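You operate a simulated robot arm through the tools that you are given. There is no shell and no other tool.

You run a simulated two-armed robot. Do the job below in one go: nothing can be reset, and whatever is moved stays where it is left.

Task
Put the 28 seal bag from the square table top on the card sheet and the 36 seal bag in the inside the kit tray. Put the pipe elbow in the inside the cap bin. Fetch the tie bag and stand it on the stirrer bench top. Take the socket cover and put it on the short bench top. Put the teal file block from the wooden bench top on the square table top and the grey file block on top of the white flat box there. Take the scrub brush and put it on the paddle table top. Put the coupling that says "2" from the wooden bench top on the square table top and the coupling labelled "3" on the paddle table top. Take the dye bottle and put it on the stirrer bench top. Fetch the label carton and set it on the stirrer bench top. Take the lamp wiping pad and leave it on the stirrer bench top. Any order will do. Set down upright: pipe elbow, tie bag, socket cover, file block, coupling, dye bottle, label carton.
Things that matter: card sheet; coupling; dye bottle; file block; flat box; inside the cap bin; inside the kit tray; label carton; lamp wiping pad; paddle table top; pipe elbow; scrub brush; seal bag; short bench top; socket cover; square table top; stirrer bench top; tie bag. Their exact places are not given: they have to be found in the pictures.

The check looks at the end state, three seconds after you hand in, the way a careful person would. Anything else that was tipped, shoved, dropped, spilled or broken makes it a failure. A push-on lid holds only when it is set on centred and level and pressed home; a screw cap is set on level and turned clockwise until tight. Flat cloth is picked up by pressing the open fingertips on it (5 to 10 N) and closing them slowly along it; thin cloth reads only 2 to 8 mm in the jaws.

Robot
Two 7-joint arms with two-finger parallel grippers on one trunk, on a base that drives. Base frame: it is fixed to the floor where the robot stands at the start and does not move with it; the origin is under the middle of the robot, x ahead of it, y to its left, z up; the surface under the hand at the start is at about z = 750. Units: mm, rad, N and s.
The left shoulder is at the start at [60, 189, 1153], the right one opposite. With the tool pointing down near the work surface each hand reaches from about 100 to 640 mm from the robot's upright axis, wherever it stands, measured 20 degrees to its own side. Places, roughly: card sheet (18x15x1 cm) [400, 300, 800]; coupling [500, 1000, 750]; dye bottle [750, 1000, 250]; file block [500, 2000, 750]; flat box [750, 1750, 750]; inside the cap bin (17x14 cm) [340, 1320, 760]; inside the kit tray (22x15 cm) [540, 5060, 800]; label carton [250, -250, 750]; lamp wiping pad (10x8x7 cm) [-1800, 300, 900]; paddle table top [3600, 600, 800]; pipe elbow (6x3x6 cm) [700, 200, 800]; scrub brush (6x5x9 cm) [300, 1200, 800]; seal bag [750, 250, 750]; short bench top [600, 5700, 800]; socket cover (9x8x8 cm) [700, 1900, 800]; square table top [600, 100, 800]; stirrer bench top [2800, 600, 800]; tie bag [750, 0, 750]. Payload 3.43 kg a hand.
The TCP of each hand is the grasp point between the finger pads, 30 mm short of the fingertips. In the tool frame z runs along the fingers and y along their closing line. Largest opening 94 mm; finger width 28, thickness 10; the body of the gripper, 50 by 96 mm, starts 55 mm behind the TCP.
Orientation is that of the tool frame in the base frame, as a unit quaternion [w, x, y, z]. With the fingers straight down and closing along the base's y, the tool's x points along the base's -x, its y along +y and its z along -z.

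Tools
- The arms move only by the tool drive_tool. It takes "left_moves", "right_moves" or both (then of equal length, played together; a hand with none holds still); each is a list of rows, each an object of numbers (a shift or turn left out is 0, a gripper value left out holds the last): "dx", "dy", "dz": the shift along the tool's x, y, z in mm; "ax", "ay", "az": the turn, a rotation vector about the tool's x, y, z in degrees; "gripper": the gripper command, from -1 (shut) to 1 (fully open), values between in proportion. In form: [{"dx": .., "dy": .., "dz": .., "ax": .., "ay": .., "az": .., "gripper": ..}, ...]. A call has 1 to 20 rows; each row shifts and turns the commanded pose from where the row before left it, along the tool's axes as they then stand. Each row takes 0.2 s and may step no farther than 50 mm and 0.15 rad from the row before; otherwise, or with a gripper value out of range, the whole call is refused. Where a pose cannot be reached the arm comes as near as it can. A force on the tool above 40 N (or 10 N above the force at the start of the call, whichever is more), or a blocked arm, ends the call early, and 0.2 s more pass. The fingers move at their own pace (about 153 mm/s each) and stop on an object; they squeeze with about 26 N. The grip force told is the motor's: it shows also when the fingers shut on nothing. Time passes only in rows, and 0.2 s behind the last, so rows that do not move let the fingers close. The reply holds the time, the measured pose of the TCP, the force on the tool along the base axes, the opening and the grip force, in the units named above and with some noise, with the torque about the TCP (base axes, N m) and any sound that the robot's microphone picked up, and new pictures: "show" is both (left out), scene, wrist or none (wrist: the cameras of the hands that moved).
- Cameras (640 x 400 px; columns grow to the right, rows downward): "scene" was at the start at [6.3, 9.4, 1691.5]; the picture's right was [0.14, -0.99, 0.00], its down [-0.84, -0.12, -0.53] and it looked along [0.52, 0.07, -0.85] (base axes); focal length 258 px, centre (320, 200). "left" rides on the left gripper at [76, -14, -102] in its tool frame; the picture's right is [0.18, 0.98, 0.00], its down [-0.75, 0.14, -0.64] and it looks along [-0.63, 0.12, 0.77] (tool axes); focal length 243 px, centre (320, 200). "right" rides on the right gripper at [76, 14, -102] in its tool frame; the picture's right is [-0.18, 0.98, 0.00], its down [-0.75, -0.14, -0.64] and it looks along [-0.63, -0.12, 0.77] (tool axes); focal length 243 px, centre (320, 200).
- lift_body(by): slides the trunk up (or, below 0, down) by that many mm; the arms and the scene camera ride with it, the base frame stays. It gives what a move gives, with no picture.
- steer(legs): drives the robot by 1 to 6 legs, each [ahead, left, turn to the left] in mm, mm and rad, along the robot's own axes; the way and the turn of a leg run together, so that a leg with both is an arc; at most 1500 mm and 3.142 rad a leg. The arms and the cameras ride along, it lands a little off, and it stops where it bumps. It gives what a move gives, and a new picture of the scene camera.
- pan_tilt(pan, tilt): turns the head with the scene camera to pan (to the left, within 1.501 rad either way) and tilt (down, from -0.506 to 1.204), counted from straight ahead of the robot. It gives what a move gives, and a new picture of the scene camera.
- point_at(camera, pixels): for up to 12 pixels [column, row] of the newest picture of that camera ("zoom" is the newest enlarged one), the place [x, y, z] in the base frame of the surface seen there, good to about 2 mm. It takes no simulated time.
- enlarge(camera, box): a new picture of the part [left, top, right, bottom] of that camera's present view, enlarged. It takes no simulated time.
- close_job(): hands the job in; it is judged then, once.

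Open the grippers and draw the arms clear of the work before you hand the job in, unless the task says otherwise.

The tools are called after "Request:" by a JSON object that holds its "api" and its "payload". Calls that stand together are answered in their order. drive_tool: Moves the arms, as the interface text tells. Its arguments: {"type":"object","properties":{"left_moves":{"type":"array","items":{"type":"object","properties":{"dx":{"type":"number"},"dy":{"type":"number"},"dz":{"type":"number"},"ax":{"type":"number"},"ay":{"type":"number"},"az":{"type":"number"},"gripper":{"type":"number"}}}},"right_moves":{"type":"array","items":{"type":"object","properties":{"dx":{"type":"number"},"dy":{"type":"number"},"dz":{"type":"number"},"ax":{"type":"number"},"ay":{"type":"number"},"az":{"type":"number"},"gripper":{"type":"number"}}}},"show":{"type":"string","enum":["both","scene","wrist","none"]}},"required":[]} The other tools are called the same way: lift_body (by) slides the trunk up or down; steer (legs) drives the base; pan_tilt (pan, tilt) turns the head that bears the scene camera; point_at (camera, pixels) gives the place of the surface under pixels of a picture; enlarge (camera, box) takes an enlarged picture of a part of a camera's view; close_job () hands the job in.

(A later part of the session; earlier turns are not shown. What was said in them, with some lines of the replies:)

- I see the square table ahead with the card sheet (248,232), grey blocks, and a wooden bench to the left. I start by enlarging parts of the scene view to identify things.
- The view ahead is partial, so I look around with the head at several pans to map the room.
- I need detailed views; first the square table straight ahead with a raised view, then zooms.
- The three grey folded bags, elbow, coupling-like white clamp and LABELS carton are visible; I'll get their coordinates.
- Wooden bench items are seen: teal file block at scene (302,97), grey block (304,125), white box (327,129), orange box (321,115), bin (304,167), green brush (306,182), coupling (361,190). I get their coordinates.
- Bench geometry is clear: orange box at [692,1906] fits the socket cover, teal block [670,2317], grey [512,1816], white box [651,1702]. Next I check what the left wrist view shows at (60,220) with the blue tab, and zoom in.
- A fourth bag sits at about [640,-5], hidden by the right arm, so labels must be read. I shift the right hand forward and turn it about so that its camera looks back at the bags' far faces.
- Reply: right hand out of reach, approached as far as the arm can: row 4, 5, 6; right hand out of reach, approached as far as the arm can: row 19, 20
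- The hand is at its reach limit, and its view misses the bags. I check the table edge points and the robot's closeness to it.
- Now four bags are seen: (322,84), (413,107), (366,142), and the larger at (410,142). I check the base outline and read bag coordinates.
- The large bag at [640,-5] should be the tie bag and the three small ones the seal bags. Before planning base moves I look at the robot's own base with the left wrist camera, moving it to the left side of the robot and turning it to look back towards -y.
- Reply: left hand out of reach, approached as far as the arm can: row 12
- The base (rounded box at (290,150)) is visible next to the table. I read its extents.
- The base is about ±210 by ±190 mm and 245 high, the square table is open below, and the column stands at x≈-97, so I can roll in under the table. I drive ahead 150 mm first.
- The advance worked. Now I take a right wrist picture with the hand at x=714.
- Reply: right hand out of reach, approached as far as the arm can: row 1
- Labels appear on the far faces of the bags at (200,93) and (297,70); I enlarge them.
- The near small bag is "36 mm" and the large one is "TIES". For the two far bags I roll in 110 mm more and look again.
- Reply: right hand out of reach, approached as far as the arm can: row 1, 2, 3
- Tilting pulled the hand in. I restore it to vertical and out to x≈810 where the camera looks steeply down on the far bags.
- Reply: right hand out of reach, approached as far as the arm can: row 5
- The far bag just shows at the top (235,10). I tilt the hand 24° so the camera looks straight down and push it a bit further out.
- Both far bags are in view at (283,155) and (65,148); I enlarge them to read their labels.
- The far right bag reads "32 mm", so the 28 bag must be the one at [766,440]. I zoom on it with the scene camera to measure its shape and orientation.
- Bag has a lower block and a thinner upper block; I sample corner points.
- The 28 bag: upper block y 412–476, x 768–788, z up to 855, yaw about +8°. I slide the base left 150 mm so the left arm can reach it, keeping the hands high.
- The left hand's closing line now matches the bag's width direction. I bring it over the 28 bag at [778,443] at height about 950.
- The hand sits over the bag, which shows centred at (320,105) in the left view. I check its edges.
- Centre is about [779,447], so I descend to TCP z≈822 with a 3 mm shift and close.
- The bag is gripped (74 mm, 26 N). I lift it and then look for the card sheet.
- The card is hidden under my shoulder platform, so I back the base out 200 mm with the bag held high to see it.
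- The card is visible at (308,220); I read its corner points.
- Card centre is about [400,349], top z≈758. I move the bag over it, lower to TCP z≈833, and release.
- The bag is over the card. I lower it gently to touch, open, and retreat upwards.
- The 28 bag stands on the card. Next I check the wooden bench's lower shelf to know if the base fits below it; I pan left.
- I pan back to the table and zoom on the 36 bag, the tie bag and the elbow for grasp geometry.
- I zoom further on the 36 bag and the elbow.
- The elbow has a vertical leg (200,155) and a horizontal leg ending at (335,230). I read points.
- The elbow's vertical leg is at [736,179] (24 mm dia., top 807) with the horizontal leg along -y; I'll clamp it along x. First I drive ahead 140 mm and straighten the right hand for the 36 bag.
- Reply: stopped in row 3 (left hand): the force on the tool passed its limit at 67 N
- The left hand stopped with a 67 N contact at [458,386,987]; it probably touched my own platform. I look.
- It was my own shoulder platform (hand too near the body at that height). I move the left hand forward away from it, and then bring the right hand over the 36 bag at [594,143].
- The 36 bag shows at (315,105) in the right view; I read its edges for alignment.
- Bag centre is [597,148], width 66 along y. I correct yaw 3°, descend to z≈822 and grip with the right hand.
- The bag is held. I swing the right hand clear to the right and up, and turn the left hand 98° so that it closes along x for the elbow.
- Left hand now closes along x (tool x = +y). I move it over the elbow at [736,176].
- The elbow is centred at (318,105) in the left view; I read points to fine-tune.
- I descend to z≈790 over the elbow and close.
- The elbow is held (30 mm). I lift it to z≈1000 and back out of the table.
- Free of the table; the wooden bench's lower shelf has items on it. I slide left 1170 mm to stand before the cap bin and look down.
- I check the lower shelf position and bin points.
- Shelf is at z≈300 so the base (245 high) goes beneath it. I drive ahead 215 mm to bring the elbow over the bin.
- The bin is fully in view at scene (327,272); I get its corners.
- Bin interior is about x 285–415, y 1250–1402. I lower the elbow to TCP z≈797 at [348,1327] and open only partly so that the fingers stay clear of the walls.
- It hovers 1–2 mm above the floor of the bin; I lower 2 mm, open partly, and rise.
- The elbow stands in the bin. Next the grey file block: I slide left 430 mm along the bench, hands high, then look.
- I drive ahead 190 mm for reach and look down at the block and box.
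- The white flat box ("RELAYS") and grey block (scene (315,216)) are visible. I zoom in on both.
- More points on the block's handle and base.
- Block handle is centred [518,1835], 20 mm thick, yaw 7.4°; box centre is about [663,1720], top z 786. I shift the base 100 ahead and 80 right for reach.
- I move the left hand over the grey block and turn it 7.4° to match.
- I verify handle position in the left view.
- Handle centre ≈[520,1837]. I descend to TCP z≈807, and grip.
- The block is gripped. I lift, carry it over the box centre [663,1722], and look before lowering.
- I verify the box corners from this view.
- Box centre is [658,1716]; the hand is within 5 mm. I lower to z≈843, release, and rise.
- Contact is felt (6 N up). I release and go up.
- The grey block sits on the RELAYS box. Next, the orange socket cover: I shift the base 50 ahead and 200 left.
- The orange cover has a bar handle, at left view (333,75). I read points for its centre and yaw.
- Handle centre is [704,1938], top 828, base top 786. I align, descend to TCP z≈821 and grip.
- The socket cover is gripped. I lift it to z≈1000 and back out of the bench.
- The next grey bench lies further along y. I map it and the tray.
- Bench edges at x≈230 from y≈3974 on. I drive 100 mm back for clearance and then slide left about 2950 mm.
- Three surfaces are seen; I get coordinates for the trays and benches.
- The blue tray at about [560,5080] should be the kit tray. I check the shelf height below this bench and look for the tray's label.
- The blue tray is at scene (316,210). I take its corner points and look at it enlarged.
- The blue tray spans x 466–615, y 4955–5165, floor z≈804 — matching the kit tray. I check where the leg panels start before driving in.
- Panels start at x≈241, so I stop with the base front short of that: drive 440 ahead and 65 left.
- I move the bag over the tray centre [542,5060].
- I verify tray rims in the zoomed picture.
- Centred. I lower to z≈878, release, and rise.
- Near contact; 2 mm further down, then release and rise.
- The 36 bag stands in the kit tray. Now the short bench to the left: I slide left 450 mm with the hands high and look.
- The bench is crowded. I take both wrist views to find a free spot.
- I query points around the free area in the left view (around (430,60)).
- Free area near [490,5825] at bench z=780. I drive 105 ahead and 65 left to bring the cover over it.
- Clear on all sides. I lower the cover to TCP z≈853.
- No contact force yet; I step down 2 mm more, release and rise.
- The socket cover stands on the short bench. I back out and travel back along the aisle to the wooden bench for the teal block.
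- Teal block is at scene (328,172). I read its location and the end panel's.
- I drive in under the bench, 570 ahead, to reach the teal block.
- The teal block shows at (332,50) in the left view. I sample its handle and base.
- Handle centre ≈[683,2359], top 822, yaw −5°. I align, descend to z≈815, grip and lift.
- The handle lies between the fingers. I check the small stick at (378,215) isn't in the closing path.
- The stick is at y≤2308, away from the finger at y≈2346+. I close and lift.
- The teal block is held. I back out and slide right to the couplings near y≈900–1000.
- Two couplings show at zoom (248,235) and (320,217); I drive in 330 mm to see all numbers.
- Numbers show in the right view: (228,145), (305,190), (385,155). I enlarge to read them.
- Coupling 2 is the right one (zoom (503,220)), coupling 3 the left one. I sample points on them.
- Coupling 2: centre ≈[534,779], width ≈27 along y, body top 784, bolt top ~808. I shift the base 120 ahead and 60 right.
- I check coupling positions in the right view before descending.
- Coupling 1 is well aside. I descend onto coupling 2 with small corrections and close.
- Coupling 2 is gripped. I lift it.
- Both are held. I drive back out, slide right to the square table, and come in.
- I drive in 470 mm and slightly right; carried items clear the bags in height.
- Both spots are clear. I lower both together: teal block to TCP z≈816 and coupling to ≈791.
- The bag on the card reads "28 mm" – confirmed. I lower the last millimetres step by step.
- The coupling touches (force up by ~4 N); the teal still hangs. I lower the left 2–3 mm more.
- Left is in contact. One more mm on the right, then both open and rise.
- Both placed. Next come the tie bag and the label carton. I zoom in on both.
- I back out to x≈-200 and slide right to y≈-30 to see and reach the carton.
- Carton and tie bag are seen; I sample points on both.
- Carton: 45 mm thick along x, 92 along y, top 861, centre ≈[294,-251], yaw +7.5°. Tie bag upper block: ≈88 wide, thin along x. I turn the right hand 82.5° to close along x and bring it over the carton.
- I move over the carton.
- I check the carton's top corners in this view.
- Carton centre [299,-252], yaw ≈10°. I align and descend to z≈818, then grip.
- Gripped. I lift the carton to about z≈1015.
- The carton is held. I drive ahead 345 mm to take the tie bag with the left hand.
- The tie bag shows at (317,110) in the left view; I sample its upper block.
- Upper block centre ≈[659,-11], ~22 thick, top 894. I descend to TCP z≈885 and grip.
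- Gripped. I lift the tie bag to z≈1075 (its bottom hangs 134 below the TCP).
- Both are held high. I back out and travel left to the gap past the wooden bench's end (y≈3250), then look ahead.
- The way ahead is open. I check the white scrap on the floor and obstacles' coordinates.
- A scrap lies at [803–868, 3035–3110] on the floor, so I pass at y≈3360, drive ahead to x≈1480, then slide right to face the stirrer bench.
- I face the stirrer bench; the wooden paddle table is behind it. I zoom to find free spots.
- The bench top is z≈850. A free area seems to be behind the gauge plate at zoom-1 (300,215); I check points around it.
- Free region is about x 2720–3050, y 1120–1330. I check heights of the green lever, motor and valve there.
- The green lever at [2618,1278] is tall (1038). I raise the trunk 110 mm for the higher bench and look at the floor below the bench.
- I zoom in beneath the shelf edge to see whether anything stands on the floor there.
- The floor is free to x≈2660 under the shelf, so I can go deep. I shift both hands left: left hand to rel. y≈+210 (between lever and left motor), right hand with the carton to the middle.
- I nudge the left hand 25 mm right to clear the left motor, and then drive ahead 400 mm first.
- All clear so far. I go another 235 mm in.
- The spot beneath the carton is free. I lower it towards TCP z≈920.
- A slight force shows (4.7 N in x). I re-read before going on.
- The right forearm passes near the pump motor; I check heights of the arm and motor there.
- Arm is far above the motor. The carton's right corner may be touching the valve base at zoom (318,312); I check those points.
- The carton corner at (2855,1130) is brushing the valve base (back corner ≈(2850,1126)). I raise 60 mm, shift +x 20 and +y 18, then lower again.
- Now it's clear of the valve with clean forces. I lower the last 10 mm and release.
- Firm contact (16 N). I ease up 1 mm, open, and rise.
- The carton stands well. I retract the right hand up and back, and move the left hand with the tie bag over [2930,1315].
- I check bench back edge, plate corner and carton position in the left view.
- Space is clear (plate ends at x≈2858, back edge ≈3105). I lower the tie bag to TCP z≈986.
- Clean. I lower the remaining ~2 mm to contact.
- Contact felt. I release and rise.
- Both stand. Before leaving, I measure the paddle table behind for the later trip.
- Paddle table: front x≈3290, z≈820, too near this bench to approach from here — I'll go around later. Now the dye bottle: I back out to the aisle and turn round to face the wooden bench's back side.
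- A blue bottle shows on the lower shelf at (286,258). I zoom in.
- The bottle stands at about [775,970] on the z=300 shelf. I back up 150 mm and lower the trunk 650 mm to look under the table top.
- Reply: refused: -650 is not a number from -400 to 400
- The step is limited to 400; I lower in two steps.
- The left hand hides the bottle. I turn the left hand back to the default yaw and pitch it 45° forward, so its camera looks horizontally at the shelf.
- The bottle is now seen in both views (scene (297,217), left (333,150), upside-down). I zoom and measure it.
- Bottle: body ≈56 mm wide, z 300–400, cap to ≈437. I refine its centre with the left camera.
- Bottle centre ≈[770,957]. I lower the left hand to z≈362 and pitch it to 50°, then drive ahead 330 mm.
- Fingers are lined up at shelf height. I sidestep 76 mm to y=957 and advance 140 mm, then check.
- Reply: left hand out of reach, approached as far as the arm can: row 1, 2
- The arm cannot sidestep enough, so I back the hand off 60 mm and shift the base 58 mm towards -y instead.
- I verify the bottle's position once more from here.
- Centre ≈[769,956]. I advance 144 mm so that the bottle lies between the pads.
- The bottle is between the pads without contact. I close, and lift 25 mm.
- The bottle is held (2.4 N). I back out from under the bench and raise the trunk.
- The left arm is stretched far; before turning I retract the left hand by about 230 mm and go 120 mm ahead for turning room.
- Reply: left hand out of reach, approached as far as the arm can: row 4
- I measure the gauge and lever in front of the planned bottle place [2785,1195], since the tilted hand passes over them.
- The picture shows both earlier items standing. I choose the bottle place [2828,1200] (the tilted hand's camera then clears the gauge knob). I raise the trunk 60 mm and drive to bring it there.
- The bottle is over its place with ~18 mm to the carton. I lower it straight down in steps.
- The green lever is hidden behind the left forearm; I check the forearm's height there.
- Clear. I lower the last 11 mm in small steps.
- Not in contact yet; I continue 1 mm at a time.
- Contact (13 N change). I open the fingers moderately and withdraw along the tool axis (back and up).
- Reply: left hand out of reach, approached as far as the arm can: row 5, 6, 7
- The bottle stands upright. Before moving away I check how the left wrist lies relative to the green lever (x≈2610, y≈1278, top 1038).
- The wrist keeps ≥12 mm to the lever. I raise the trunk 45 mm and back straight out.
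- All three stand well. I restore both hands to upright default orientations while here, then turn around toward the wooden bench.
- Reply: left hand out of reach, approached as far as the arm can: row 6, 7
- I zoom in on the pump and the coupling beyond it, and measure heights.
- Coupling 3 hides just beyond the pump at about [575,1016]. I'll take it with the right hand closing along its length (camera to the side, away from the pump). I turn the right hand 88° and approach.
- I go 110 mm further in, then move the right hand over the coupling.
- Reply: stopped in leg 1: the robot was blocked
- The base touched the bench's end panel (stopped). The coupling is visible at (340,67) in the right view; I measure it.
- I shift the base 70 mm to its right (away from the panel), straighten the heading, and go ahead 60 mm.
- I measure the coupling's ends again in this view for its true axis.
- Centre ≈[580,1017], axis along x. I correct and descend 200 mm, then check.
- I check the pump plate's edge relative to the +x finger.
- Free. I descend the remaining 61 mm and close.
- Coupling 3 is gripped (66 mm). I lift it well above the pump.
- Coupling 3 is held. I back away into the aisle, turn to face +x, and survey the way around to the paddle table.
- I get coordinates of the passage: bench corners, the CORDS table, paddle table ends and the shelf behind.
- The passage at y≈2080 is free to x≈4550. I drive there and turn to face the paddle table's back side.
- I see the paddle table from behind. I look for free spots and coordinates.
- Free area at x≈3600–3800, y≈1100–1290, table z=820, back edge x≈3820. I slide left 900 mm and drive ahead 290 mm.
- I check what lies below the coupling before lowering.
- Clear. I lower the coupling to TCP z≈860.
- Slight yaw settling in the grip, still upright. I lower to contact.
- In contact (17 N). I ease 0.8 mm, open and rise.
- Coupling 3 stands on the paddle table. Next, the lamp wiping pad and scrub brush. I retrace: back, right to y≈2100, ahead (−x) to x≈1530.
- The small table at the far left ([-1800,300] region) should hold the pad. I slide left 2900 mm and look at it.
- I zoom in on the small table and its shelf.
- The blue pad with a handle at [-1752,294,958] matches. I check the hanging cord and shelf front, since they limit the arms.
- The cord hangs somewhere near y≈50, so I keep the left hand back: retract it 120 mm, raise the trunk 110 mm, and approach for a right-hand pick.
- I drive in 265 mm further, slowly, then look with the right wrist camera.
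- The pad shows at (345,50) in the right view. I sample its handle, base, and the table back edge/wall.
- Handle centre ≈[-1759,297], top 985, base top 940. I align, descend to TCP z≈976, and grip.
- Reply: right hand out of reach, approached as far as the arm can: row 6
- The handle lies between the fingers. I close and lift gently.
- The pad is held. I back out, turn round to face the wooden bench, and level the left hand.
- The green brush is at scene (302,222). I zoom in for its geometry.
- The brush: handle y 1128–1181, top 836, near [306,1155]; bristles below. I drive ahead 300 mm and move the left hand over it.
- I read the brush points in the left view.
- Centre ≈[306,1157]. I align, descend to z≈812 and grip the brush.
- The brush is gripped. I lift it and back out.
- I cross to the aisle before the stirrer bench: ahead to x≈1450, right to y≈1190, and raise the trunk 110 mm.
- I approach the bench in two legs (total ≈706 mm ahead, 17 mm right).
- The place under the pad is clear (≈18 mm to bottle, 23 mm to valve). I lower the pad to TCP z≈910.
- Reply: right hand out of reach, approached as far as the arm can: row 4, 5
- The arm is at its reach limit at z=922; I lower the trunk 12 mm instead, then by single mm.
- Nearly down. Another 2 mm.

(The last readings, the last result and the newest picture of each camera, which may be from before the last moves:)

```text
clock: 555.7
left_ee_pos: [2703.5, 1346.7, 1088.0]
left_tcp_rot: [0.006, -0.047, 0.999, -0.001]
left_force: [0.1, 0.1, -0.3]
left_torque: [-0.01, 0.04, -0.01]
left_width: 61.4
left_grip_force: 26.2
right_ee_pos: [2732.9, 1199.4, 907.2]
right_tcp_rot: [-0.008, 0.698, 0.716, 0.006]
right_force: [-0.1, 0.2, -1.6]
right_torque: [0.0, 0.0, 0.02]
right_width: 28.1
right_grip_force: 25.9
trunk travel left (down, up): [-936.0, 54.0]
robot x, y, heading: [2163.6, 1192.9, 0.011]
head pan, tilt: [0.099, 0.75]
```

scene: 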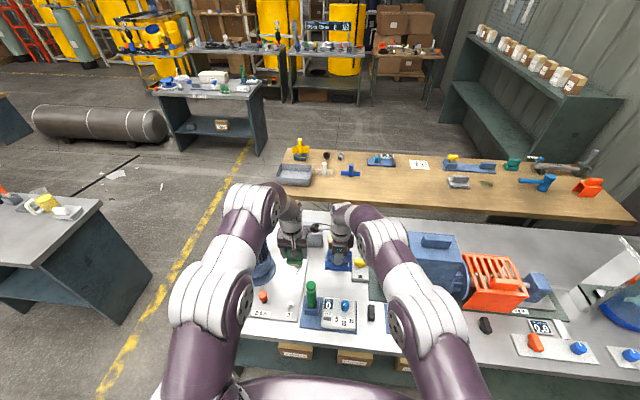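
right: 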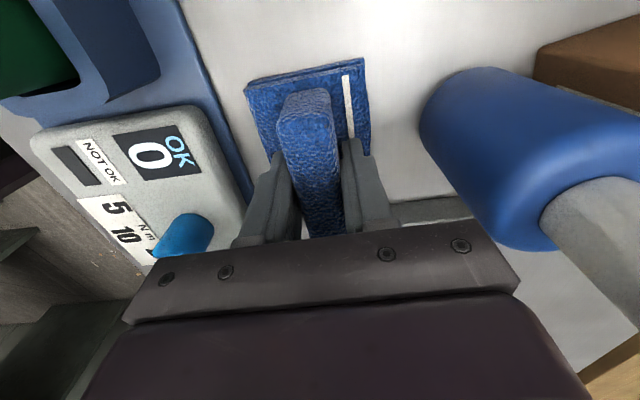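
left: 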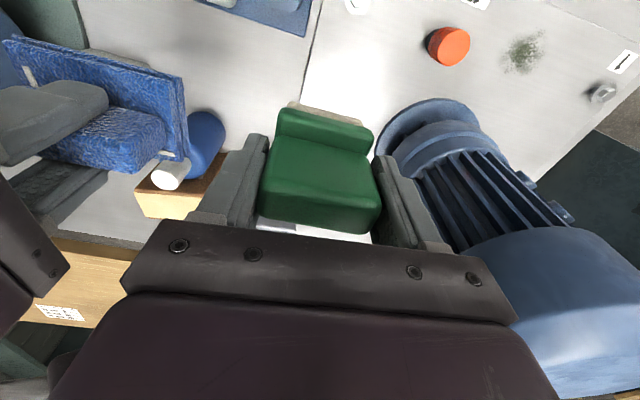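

Still no contact; 2 mm more by the trunk.

Request:
{"api": "lift_body", "payload": {"by": -2}}

Request:
{"api": "lift_body", "payload": {"by": -1.5}}

```text
clock: 556.2
left_ee_pos: [2703.2, 1346.0, 1085.2]
left_tcp_rot: [0.006, -0.047, 0.999, 0.0]
left_force: [0.4, 0.0, -1.5]
left_torque: [-0.01, 0.0, 0.0]
left_width: 61.6
left_grip_force: 25.5
right_ee_pos: [2732.1, 1198.6, 906.4]
right_tcp_rot: [-0.008, 0.698, 0.716, 0.008]
right_force: [-0.4, -0.4, 6.9]
right_torque: [-0.41, -0.01, -0.05]
right_width: 27.6
right_grip_force: 26.3
trunk travel left (down, up): [-934.0, 56.0]
robot x, y, heading: [2167.4, 1195.1, 0.01]
head pan, tilt: [0.099, 0.75]
```

```text
clock: 556.7
left_ee_pos: [2702.3, 1348.2, 1085.8]
left_tcp_rot: [0.007, -0.047, 0.999, 0.0]
left_force: [0.9, -0.3, -0.5]
left_torque: [-0.03, 0.01, 0.01]
left_width: 61.6
left_grip_force: 26.6
right_ee_pos: [2733.1, 1199.0, 907.0]
right_tcp_rot: [-0.007, 0.698, 0.716, 0.008]
right_force: [2.2, -1.0, 17.1]
right_torque: [-0.42, 0.05, 0.09]
right_width: 27.7
right_grip_force: 26.0
trunk travel left (down, up): [-932.0, 57.0]
robot x, y, heading: [2164.2, 1191.6, 0.014]
head pan, tilt: [0.099, 0.75]
```

The pad is on the bench (17 N). I open the right fingers moderately and rise.

Request:
{"api": "drive_tool", "payload": {"right_moves": [{"gripper": 0.1}, {"gripper": 0.1}, {"dz": -20}, {"dz": -40}, {"dz": -45}, {"dz": -45}, {"dz": -30}], "show": "both"}}

Request:
{"api": "enlarge", "payload": {"camera": "scene", "box": [260, 200, 400, 320]}}

```text
clock: 558.3
left_ee_pos: [2702.3, 1347.8, 1084.1]
left_tcp_rot: [0.007, -0.047, 0.999, 0.0]
left_force: [0.1, -0.3, -1.3]
left_torque: [0.0, -0.03, -0.02]
left_width: 61.5
left_grip_force: 26.3
right_ee_pos: [2728.0, 1191.5, 1075.4]
right_tcp_rot: [-0.012, 0.698, 0.716, -0.001]
right_force: [0.6, 1.1, 0.9]
right_torque: [-0.01, -0.02, -0.01]
right_width: 51.8
right_grip_force: 0.1
trunk travel left (down, up): [-932.0, 57.0]
robot x, y, heading: [2167.4, 1192.7, 0.008]
head pan, tilt: [0.099, 0.75]
```

scene: 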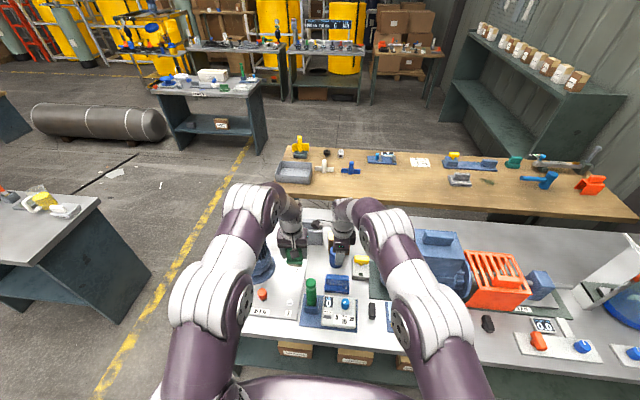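
right: 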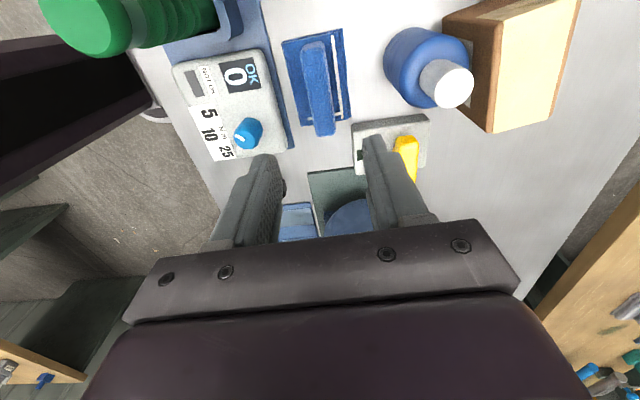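

```text
3.33 times, centred on (330, 260) of scene
```

zoom: 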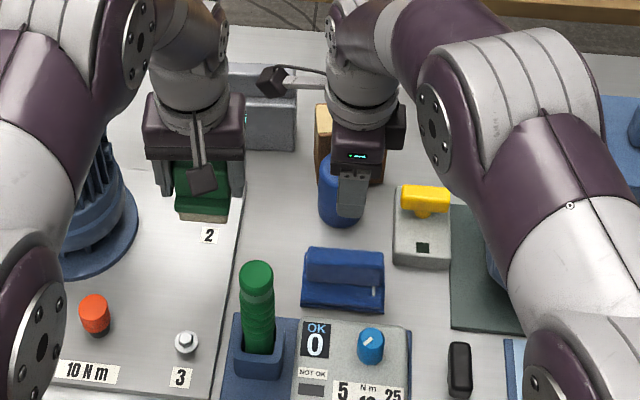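

The pad lies well. Now the brush goes to the paddle table: I back out and travel around as before.

Request:
{"api": "steer", "payload": {"legs": [[-700, 0, -0.01], [0, 900, 0], [1500, 0, 0], [1500, 0, 0]]}}

Request:
{"api": "steer", "payload": {"legs": [[0, 0, -1.57], [0, 0, -1.57]]}}

```text
clock: 580.5
left_ee_pos: [4991.3, 2209.6, 1083.7]
left_tcp_rot: [0.006, -0.04, 0.999, -0.001]
left_force: [0.3, 0.0, -0.4]
left_torque: [0.01, -0.01, 0.02]
left_width: 61.5
left_grip_force: 25.4
right_ee_pos: [5014.8, 2054.2, 1075.5]
right_tcp_rot: [-0.012, 0.704, 0.711, 0.0]
right_force: [-0.4, -0.4, 0.3]
right_torque: [-0.01, -0.03, 0.02]
right_width: 51.7
right_grip_force: 0.1
trunk travel left (down, up): [-932.0, 57.0]
robot x, y, heading: [4456.8, 2063.4, -0.003]
head pan, tilt: [0.099, 0.75]
```

scene: 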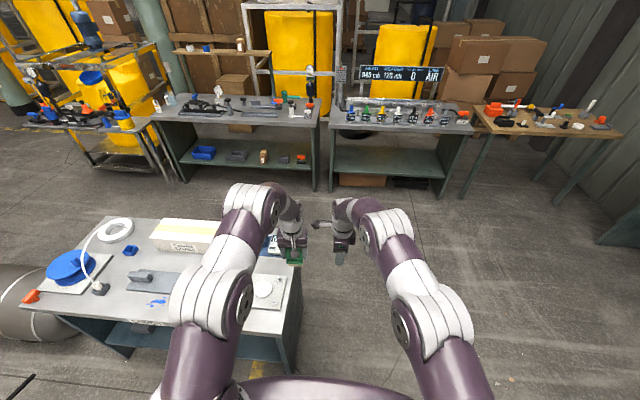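

```text
clock: 588.5
left_ee_pos: [3920.0, 1908.3, 1084.8]
left_tcp_rot: [-0.001, 0.999, 0.05, -0.006]
left_force: [1.4, -0.5, -1.0]
left_torque: [0.0, 0.02, 0.03]
left_width: 61.9
left_grip_force: 26.3
right_ee_pos: [3893.5, 2061.9, 1074.9]
right_tcp_rot: [-0.001, 0.718, -0.696, 0.012]
right_force: [0.7, 0.3, -0.5]
right_torque: [-0.01, 0.01, 0.0]
right_width: 51.6
right_grip_force: 0.1
trunk travel left (down, up): [-932.0, 57.0]
robot x, y, heading: [4458.9, 2063.7, -3.127]
head pan, tilt: [0.099, 0.75]
```

scene: 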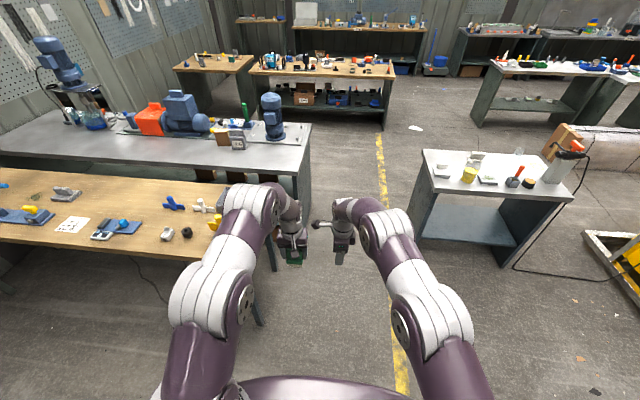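

I slide left 775 mm with a heading correction, then ahead 215 mm, and look down.

Request:
{"api": "steer", "payload": {"legs": [[0, 775, -0.0146], [215, 0, 0]]}}

Request:
{"api": "pan_tilt", "payload": {"pan": 0.15, "tilt": 0.95}}

Request:
{"api": "drive_tool", "payload": {"left_moves": [{}], "show": "wrist"}}

```text
clock: 593.9
left_ee_pos: [3710.4, 1139.2, 1086.9]
left_tcp_rot: [-0.001, 0.999, 0.042, -0.007]
left_force: [0.6, -0.1, -0.4]
left_torque: [-0.01, 0.04, -0.01]
left_width: 61.6
left_grip_force: 25.9
right_ee_pos: [3684.1, 1294.8, 1076.1]
right_tcp_rot: [0.0, 0.712, -0.702, 0.01]
right_force: [1.2, 0.7, -0.2]
right_torque: [0.01, -0.02, 0.02]
right_width: 51.5
right_grip_force: 0.0
trunk travel left (down, up): [-932.0, 57.0]
robot x, y, heading: [4246.5, 1286.3, 3.141]
head pan, tilt: [0.099, 0.75]
```

scene: 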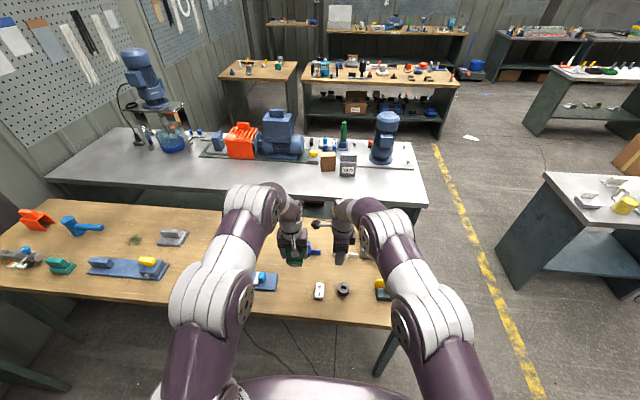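

```text
clock: 594.6
left_ee_pos: [3706.8, 1139.1, 1082.2]
left_tcp_rot: [-0.001, 0.999, 0.043, -0.005]
left_force: [0.4, 0.4, -1.0]
left_torque: [0.0, 0.01, -0.02]
left_width: 61.7
left_grip_force: 26.3
right_ee_pos: [3684.0, 1293.6, 1075.0]
right_tcp_rot: [-0.002, 0.712, -0.702, 0.012]
right_force: [0.3, 0.0, 0.2]
right_torque: [0.0, 0.0, 0.02]
right_width: 51.6
right_grip_force: 0.0
trunk travel left (down, up): [-932.0, 57.0]
robot x, y, heading: [4243.6, 1288.5, 3.142]
head pan, tilt: [0.15, 0.949]
```

scene: 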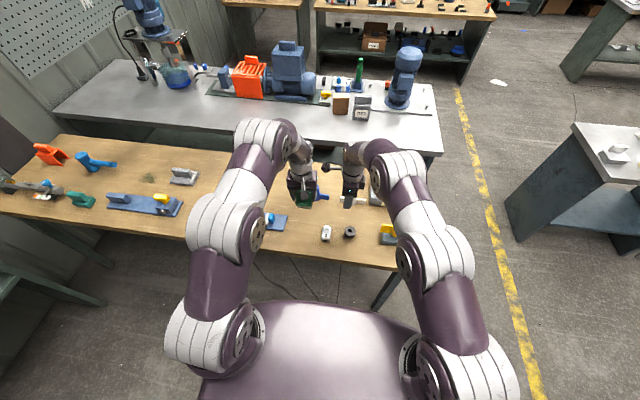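

```text
clock: 595.0
left_ee_pos: [3707.8, 1139.0, 1085.0]
left_tcp_rot: [-0.001, 0.999, 0.042, -0.006]
left_force: [0.1, 0.2, -0.8]
left_torque: [0.0, 0.01, 0.0]
left_width: 61.8
left_grip_force: 26.0
right_ee_pos: [3683.9, 1294.6, 1075.4]
right_tcp_rot: [0.0, 0.712, -0.702, 0.011]
right_force: [-0.4, 0.3, -0.7]
right_torque: [0.01, 0.02, -0.02]
right_width: 51.6
right_grip_force: 0.0
trunk travel left (down, up): [-932.0, 57.0]
robot x, y, heading: [4246.0, 1289.6, 3.138]
head pan, tilt: [0.15, 0.949]
```

left: 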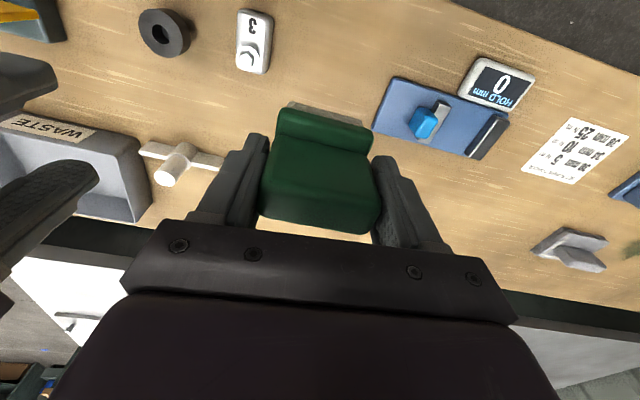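

I check neighbours: device plate edge and coupling.

Request:
{"api": "point_at", "payload": {"camera": "left", "pixels": [[375, 125], [393, 82], [268, 70], [238, 65], [350, 95], [225, 160], [380, 240], [320, 240]]}}

```text
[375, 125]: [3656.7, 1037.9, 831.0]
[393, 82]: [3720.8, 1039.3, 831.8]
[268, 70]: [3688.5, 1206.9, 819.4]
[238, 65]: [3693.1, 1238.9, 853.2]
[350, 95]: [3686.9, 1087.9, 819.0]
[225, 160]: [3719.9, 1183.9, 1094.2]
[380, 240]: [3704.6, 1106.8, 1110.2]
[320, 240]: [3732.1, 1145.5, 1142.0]
```

There's room between (1039…1207); I centre at y≈1123 and lower the brush to TCP z≈884.

Request:
{"api": "drive_tool", "payload": {"left_moves": [{"dy": 16, "dz": 40}, {"dz": 45}, {"dz": 45}, {"dz": 40}, {"dz": 20}, {"dz": 8}, {"dz": 3}], "show": "wrist"}}

```text
clock: 596.6
left_ee_pos: [3706.3, 1123.6, 882.6]
left_tcp_rot: [-0.001, 0.999, 0.043, -0.007]
left_force: [1.0, -0.5, -0.3]
left_torque: [0.07, 0.04, 0.03]
left_width: 61.6
left_grip_force: 26.3
right_ee_pos: [3684.0, 1293.7, 1074.1]
right_tcp_rot: [-0.001, 0.712, -0.702, 0.012]
right_force: [0.0, 0.6, -0.4]
right_torque: [0.03, -0.02, 0.01]
right_width: 51.9
right_grip_force: 0.0
trunk travel left (down, up): [-932.0, 57.0]
robot x, y, heading: [4244.1, 1284.6, 3.143]
head pan, tilt: [0.15, 0.949]
```

left: 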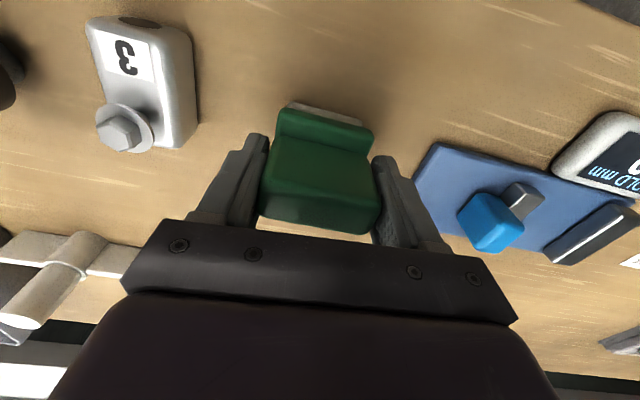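

I lower the last 1–2 mm to contact.

Request:
{"api": "drive_tool", "payload": {"left_moves": [{"dz": 1}, {"dz": 1}, {}], "show": "none"}}

```text
clock: 597.4
left_ee_pos: [3707.0, 1123.2, 881.9]
left_tcp_rot: [0.0, 0.999, 0.043, -0.006]
left_force: [0.5, 0.4, 4.8]
left_torque: [0.09, -0.19, -0.04]
left_width: 61.6
left_grip_force: 26.4
right_ee_pos: [3683.3, 1292.7, 1076.6]
right_tcp_rot: [-0.001, 0.713, -0.701, 0.012]
right_force: [-0.2, 0.3, -0.2]
right_torque: [-0.02, 0.05, -0.03]
right_width: 51.8
right_grip_force: 0.0
trunk travel left (down, up): [-932.0, 57.0]
robot x, y, heading: [4247.1, 1287.5, 3.143]
head pan, tilt: [0.15, 0.949]
```

Contact (5 N). I open and rise.

Request:
{"api": "drive_tool", "payload": {"left_moves": [{"gripper": 0.85}, {"gripper": 0.85}, {"dz": -30}, {"dz": -45}, {"dz": -45}, {"dz": -45}, {"dz": -30}], "show": "both"}}

```text
clock: 599.0
left_ee_pos: [3709.7, 1123.3, 1076.7]
left_tcp_rot: [0.0, 0.999, 0.042, -0.005]
left_force: [-0.7, 0.0, -0.5]
left_torque: [-0.04, -0.04, -0.02]
left_width: 86.9
left_grip_force: 0.0
right_ee_pos: [3684.1, 1293.4, 1075.6]
right_tcp_rot: [-0.001, 0.712, -0.702, 0.012]
right_force: [0.2, 0.2, -0.5]
right_torque: [-0.02, 0.0, 0.01]
right_width: 51.6
right_grip_force: 0.1
trunk travel left (down, up): [-932.0, 57.0]
robot x, y, heading: [4245.2, 1286.4, 3.146]
head pan, tilt: [0.15, 0.949]
```

scene: 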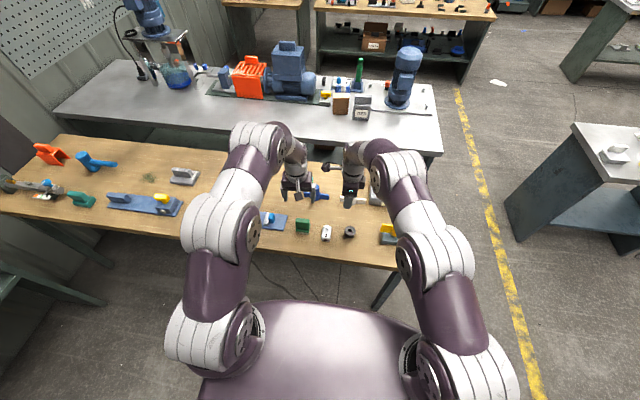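
left: 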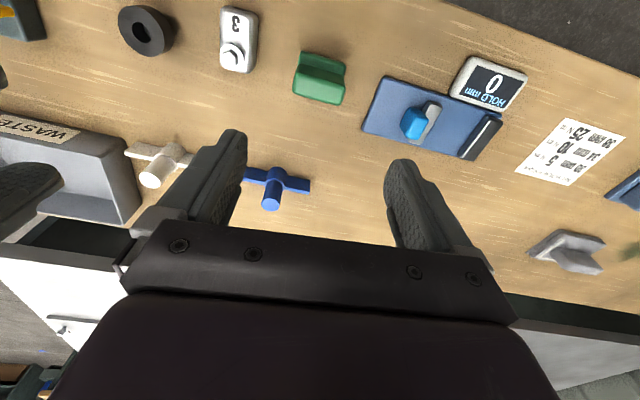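

Everything is placed. I open both grippers fully, back the robot clear of the table and take a last look.

Request:
{"api": "steer", "payload": {"legs": [[-350, 0, 0]]}}

Request:
{"api": "drive_tool", "payload": {"left_moves": [{"gripper": 1}, {"gripper": 1}], "right_moves": [{"gripper": 1}, {"gripper": 1}], "show": "scene"}}

Request:
{"api": "enlarge", "payload": {"camera": "scene", "box": [180, 20, 440, 220]}}

```text
clock: 601.3
left_ee_pos: [4059.4, 1122.1, 1075.6]
left_tcp_rot: [0.0, 0.999, 0.042, -0.006]
left_force: [0.3, 0.3, -0.2]
left_torque: [0.01, -0.03, 0.0]
left_width: 87.0
left_grip_force: 0.0
right_ee_pos: [4034.7, 1292.9, 1074.8]
right_tcp_rot: [-0.001, 0.713, -0.701, 0.012]
right_force: [-0.8, -0.9, -0.1]
right_torque: [-0.03, 0.03, 0.04]
right_width: 51.3
right_grip_force: 0.0
trunk travel left (down, up): [-932.0, 57.0]
robot x, y, heading: [4598.0, 1285.0, -3.136]
head pan, tilt: [0.15, 0.949]
```

scene: 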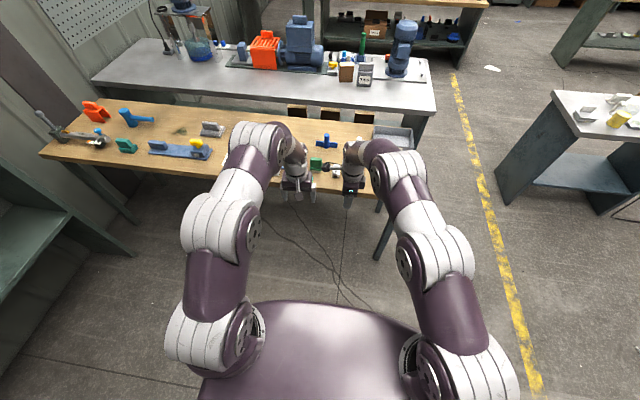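

```text
clock: 601.9
left_ee_pos: [4059.3, 1121.9, 1075.9]
left_tcp_rot: [-0.001, 0.999, 0.042, -0.005]
left_force: [0.7, 0.1, -0.1]
left_torque: [-0.01, -0.01, -0.04]
left_width: 94.2
left_grip_force: 0.0
right_ee_pos: [4034.7, 1294.1, 1074.2]
right_tcp_rot: [0.0, 0.713, -0.701, 0.012]
right_force: [0.4, -0.5, 0.8]
right_torque: [0.0, 0.0, -0.03]
right_width: 93.9
right_grip_force: 0.1
trunk travel left (down, up): [-932.0, 57.0]
robot x, y, heading: [4592.8, 1289.1, -3.143]
head pan, tilt: [0.15, 0.949]
```

scene: 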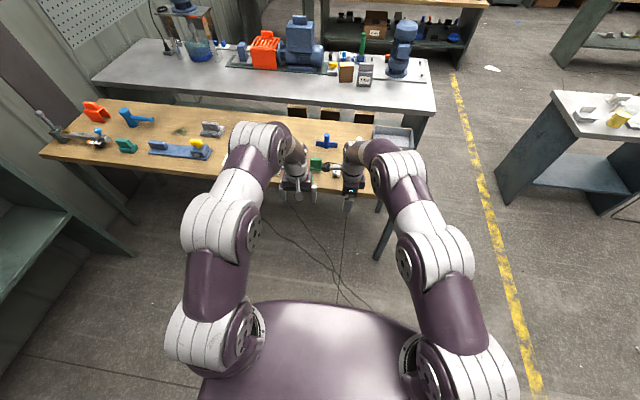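

```text
2.00 times, centred on (310, 120) of scene
```

zoom: 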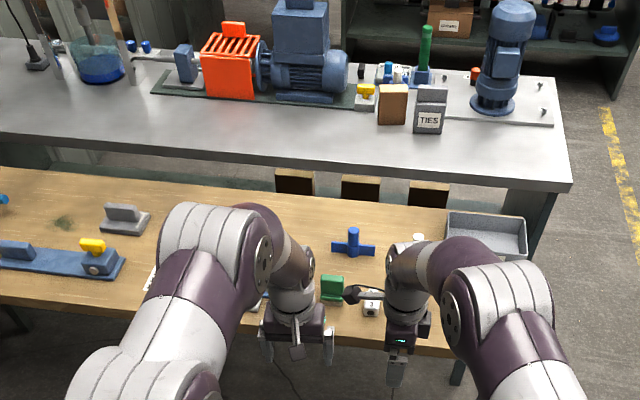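

The last pictures show the tie bag, carton, brush and coupling 3 standing where they were set. Both grippers are open and the arms are clear of the work, so I hand the job in.

Request:
{"api": "close_job", "payload": {}}

```text
The job is handed in.
```

I moved every listed item to its place and handed the job in. The check hasn't reported a result.

| Item | Where it is now |
|---|---|
| 28 seal bag | on the card sheet on the square table |
| 36 seal bag | inside the kit tray (blue, no label seen; matched by place and size) |
| Pipe elbow | upright in the cap bin |
| Tie bag, label carton, dye bottle | upright on the stirrer bench |
| Lamp wiping pad | on the stirrer bench |
| Socket cover (orange, with a bar handle; taken from its given place) | upright on the short bench |
| Teal file block | upright on the square table |
| Grey file block | on top of the white flat box ("RELAYS") |
| Coupling 2 | upright on the square table |
| Coupling 3 | upright on the paddle table |
| Scrub brush (green) | on the paddle table |

Three contacts along the way could matter to the check:

- **Yellow valve on the stirrer bench:** the carton brushed its base with about 5 N as I lowered it. I lifted the carton, moved it over and set it down clear. I saw no shift of the valve in later pictures, but I did not measure it before and after.
- **Wooden bench:** the base bumped something once while I reached for coupling 3, most likely the end panel, and stopped. Nothing on top looked moved.
- **Left hand on my own body:** the left hand touched the robot's shoulder platform once with 67 N and was moved away. Nothing on the tables was involved.

I saw the items in place as I set them down or passed later. I did not go back for a final look at the bin, kit tray, short bench or square table before handing in.
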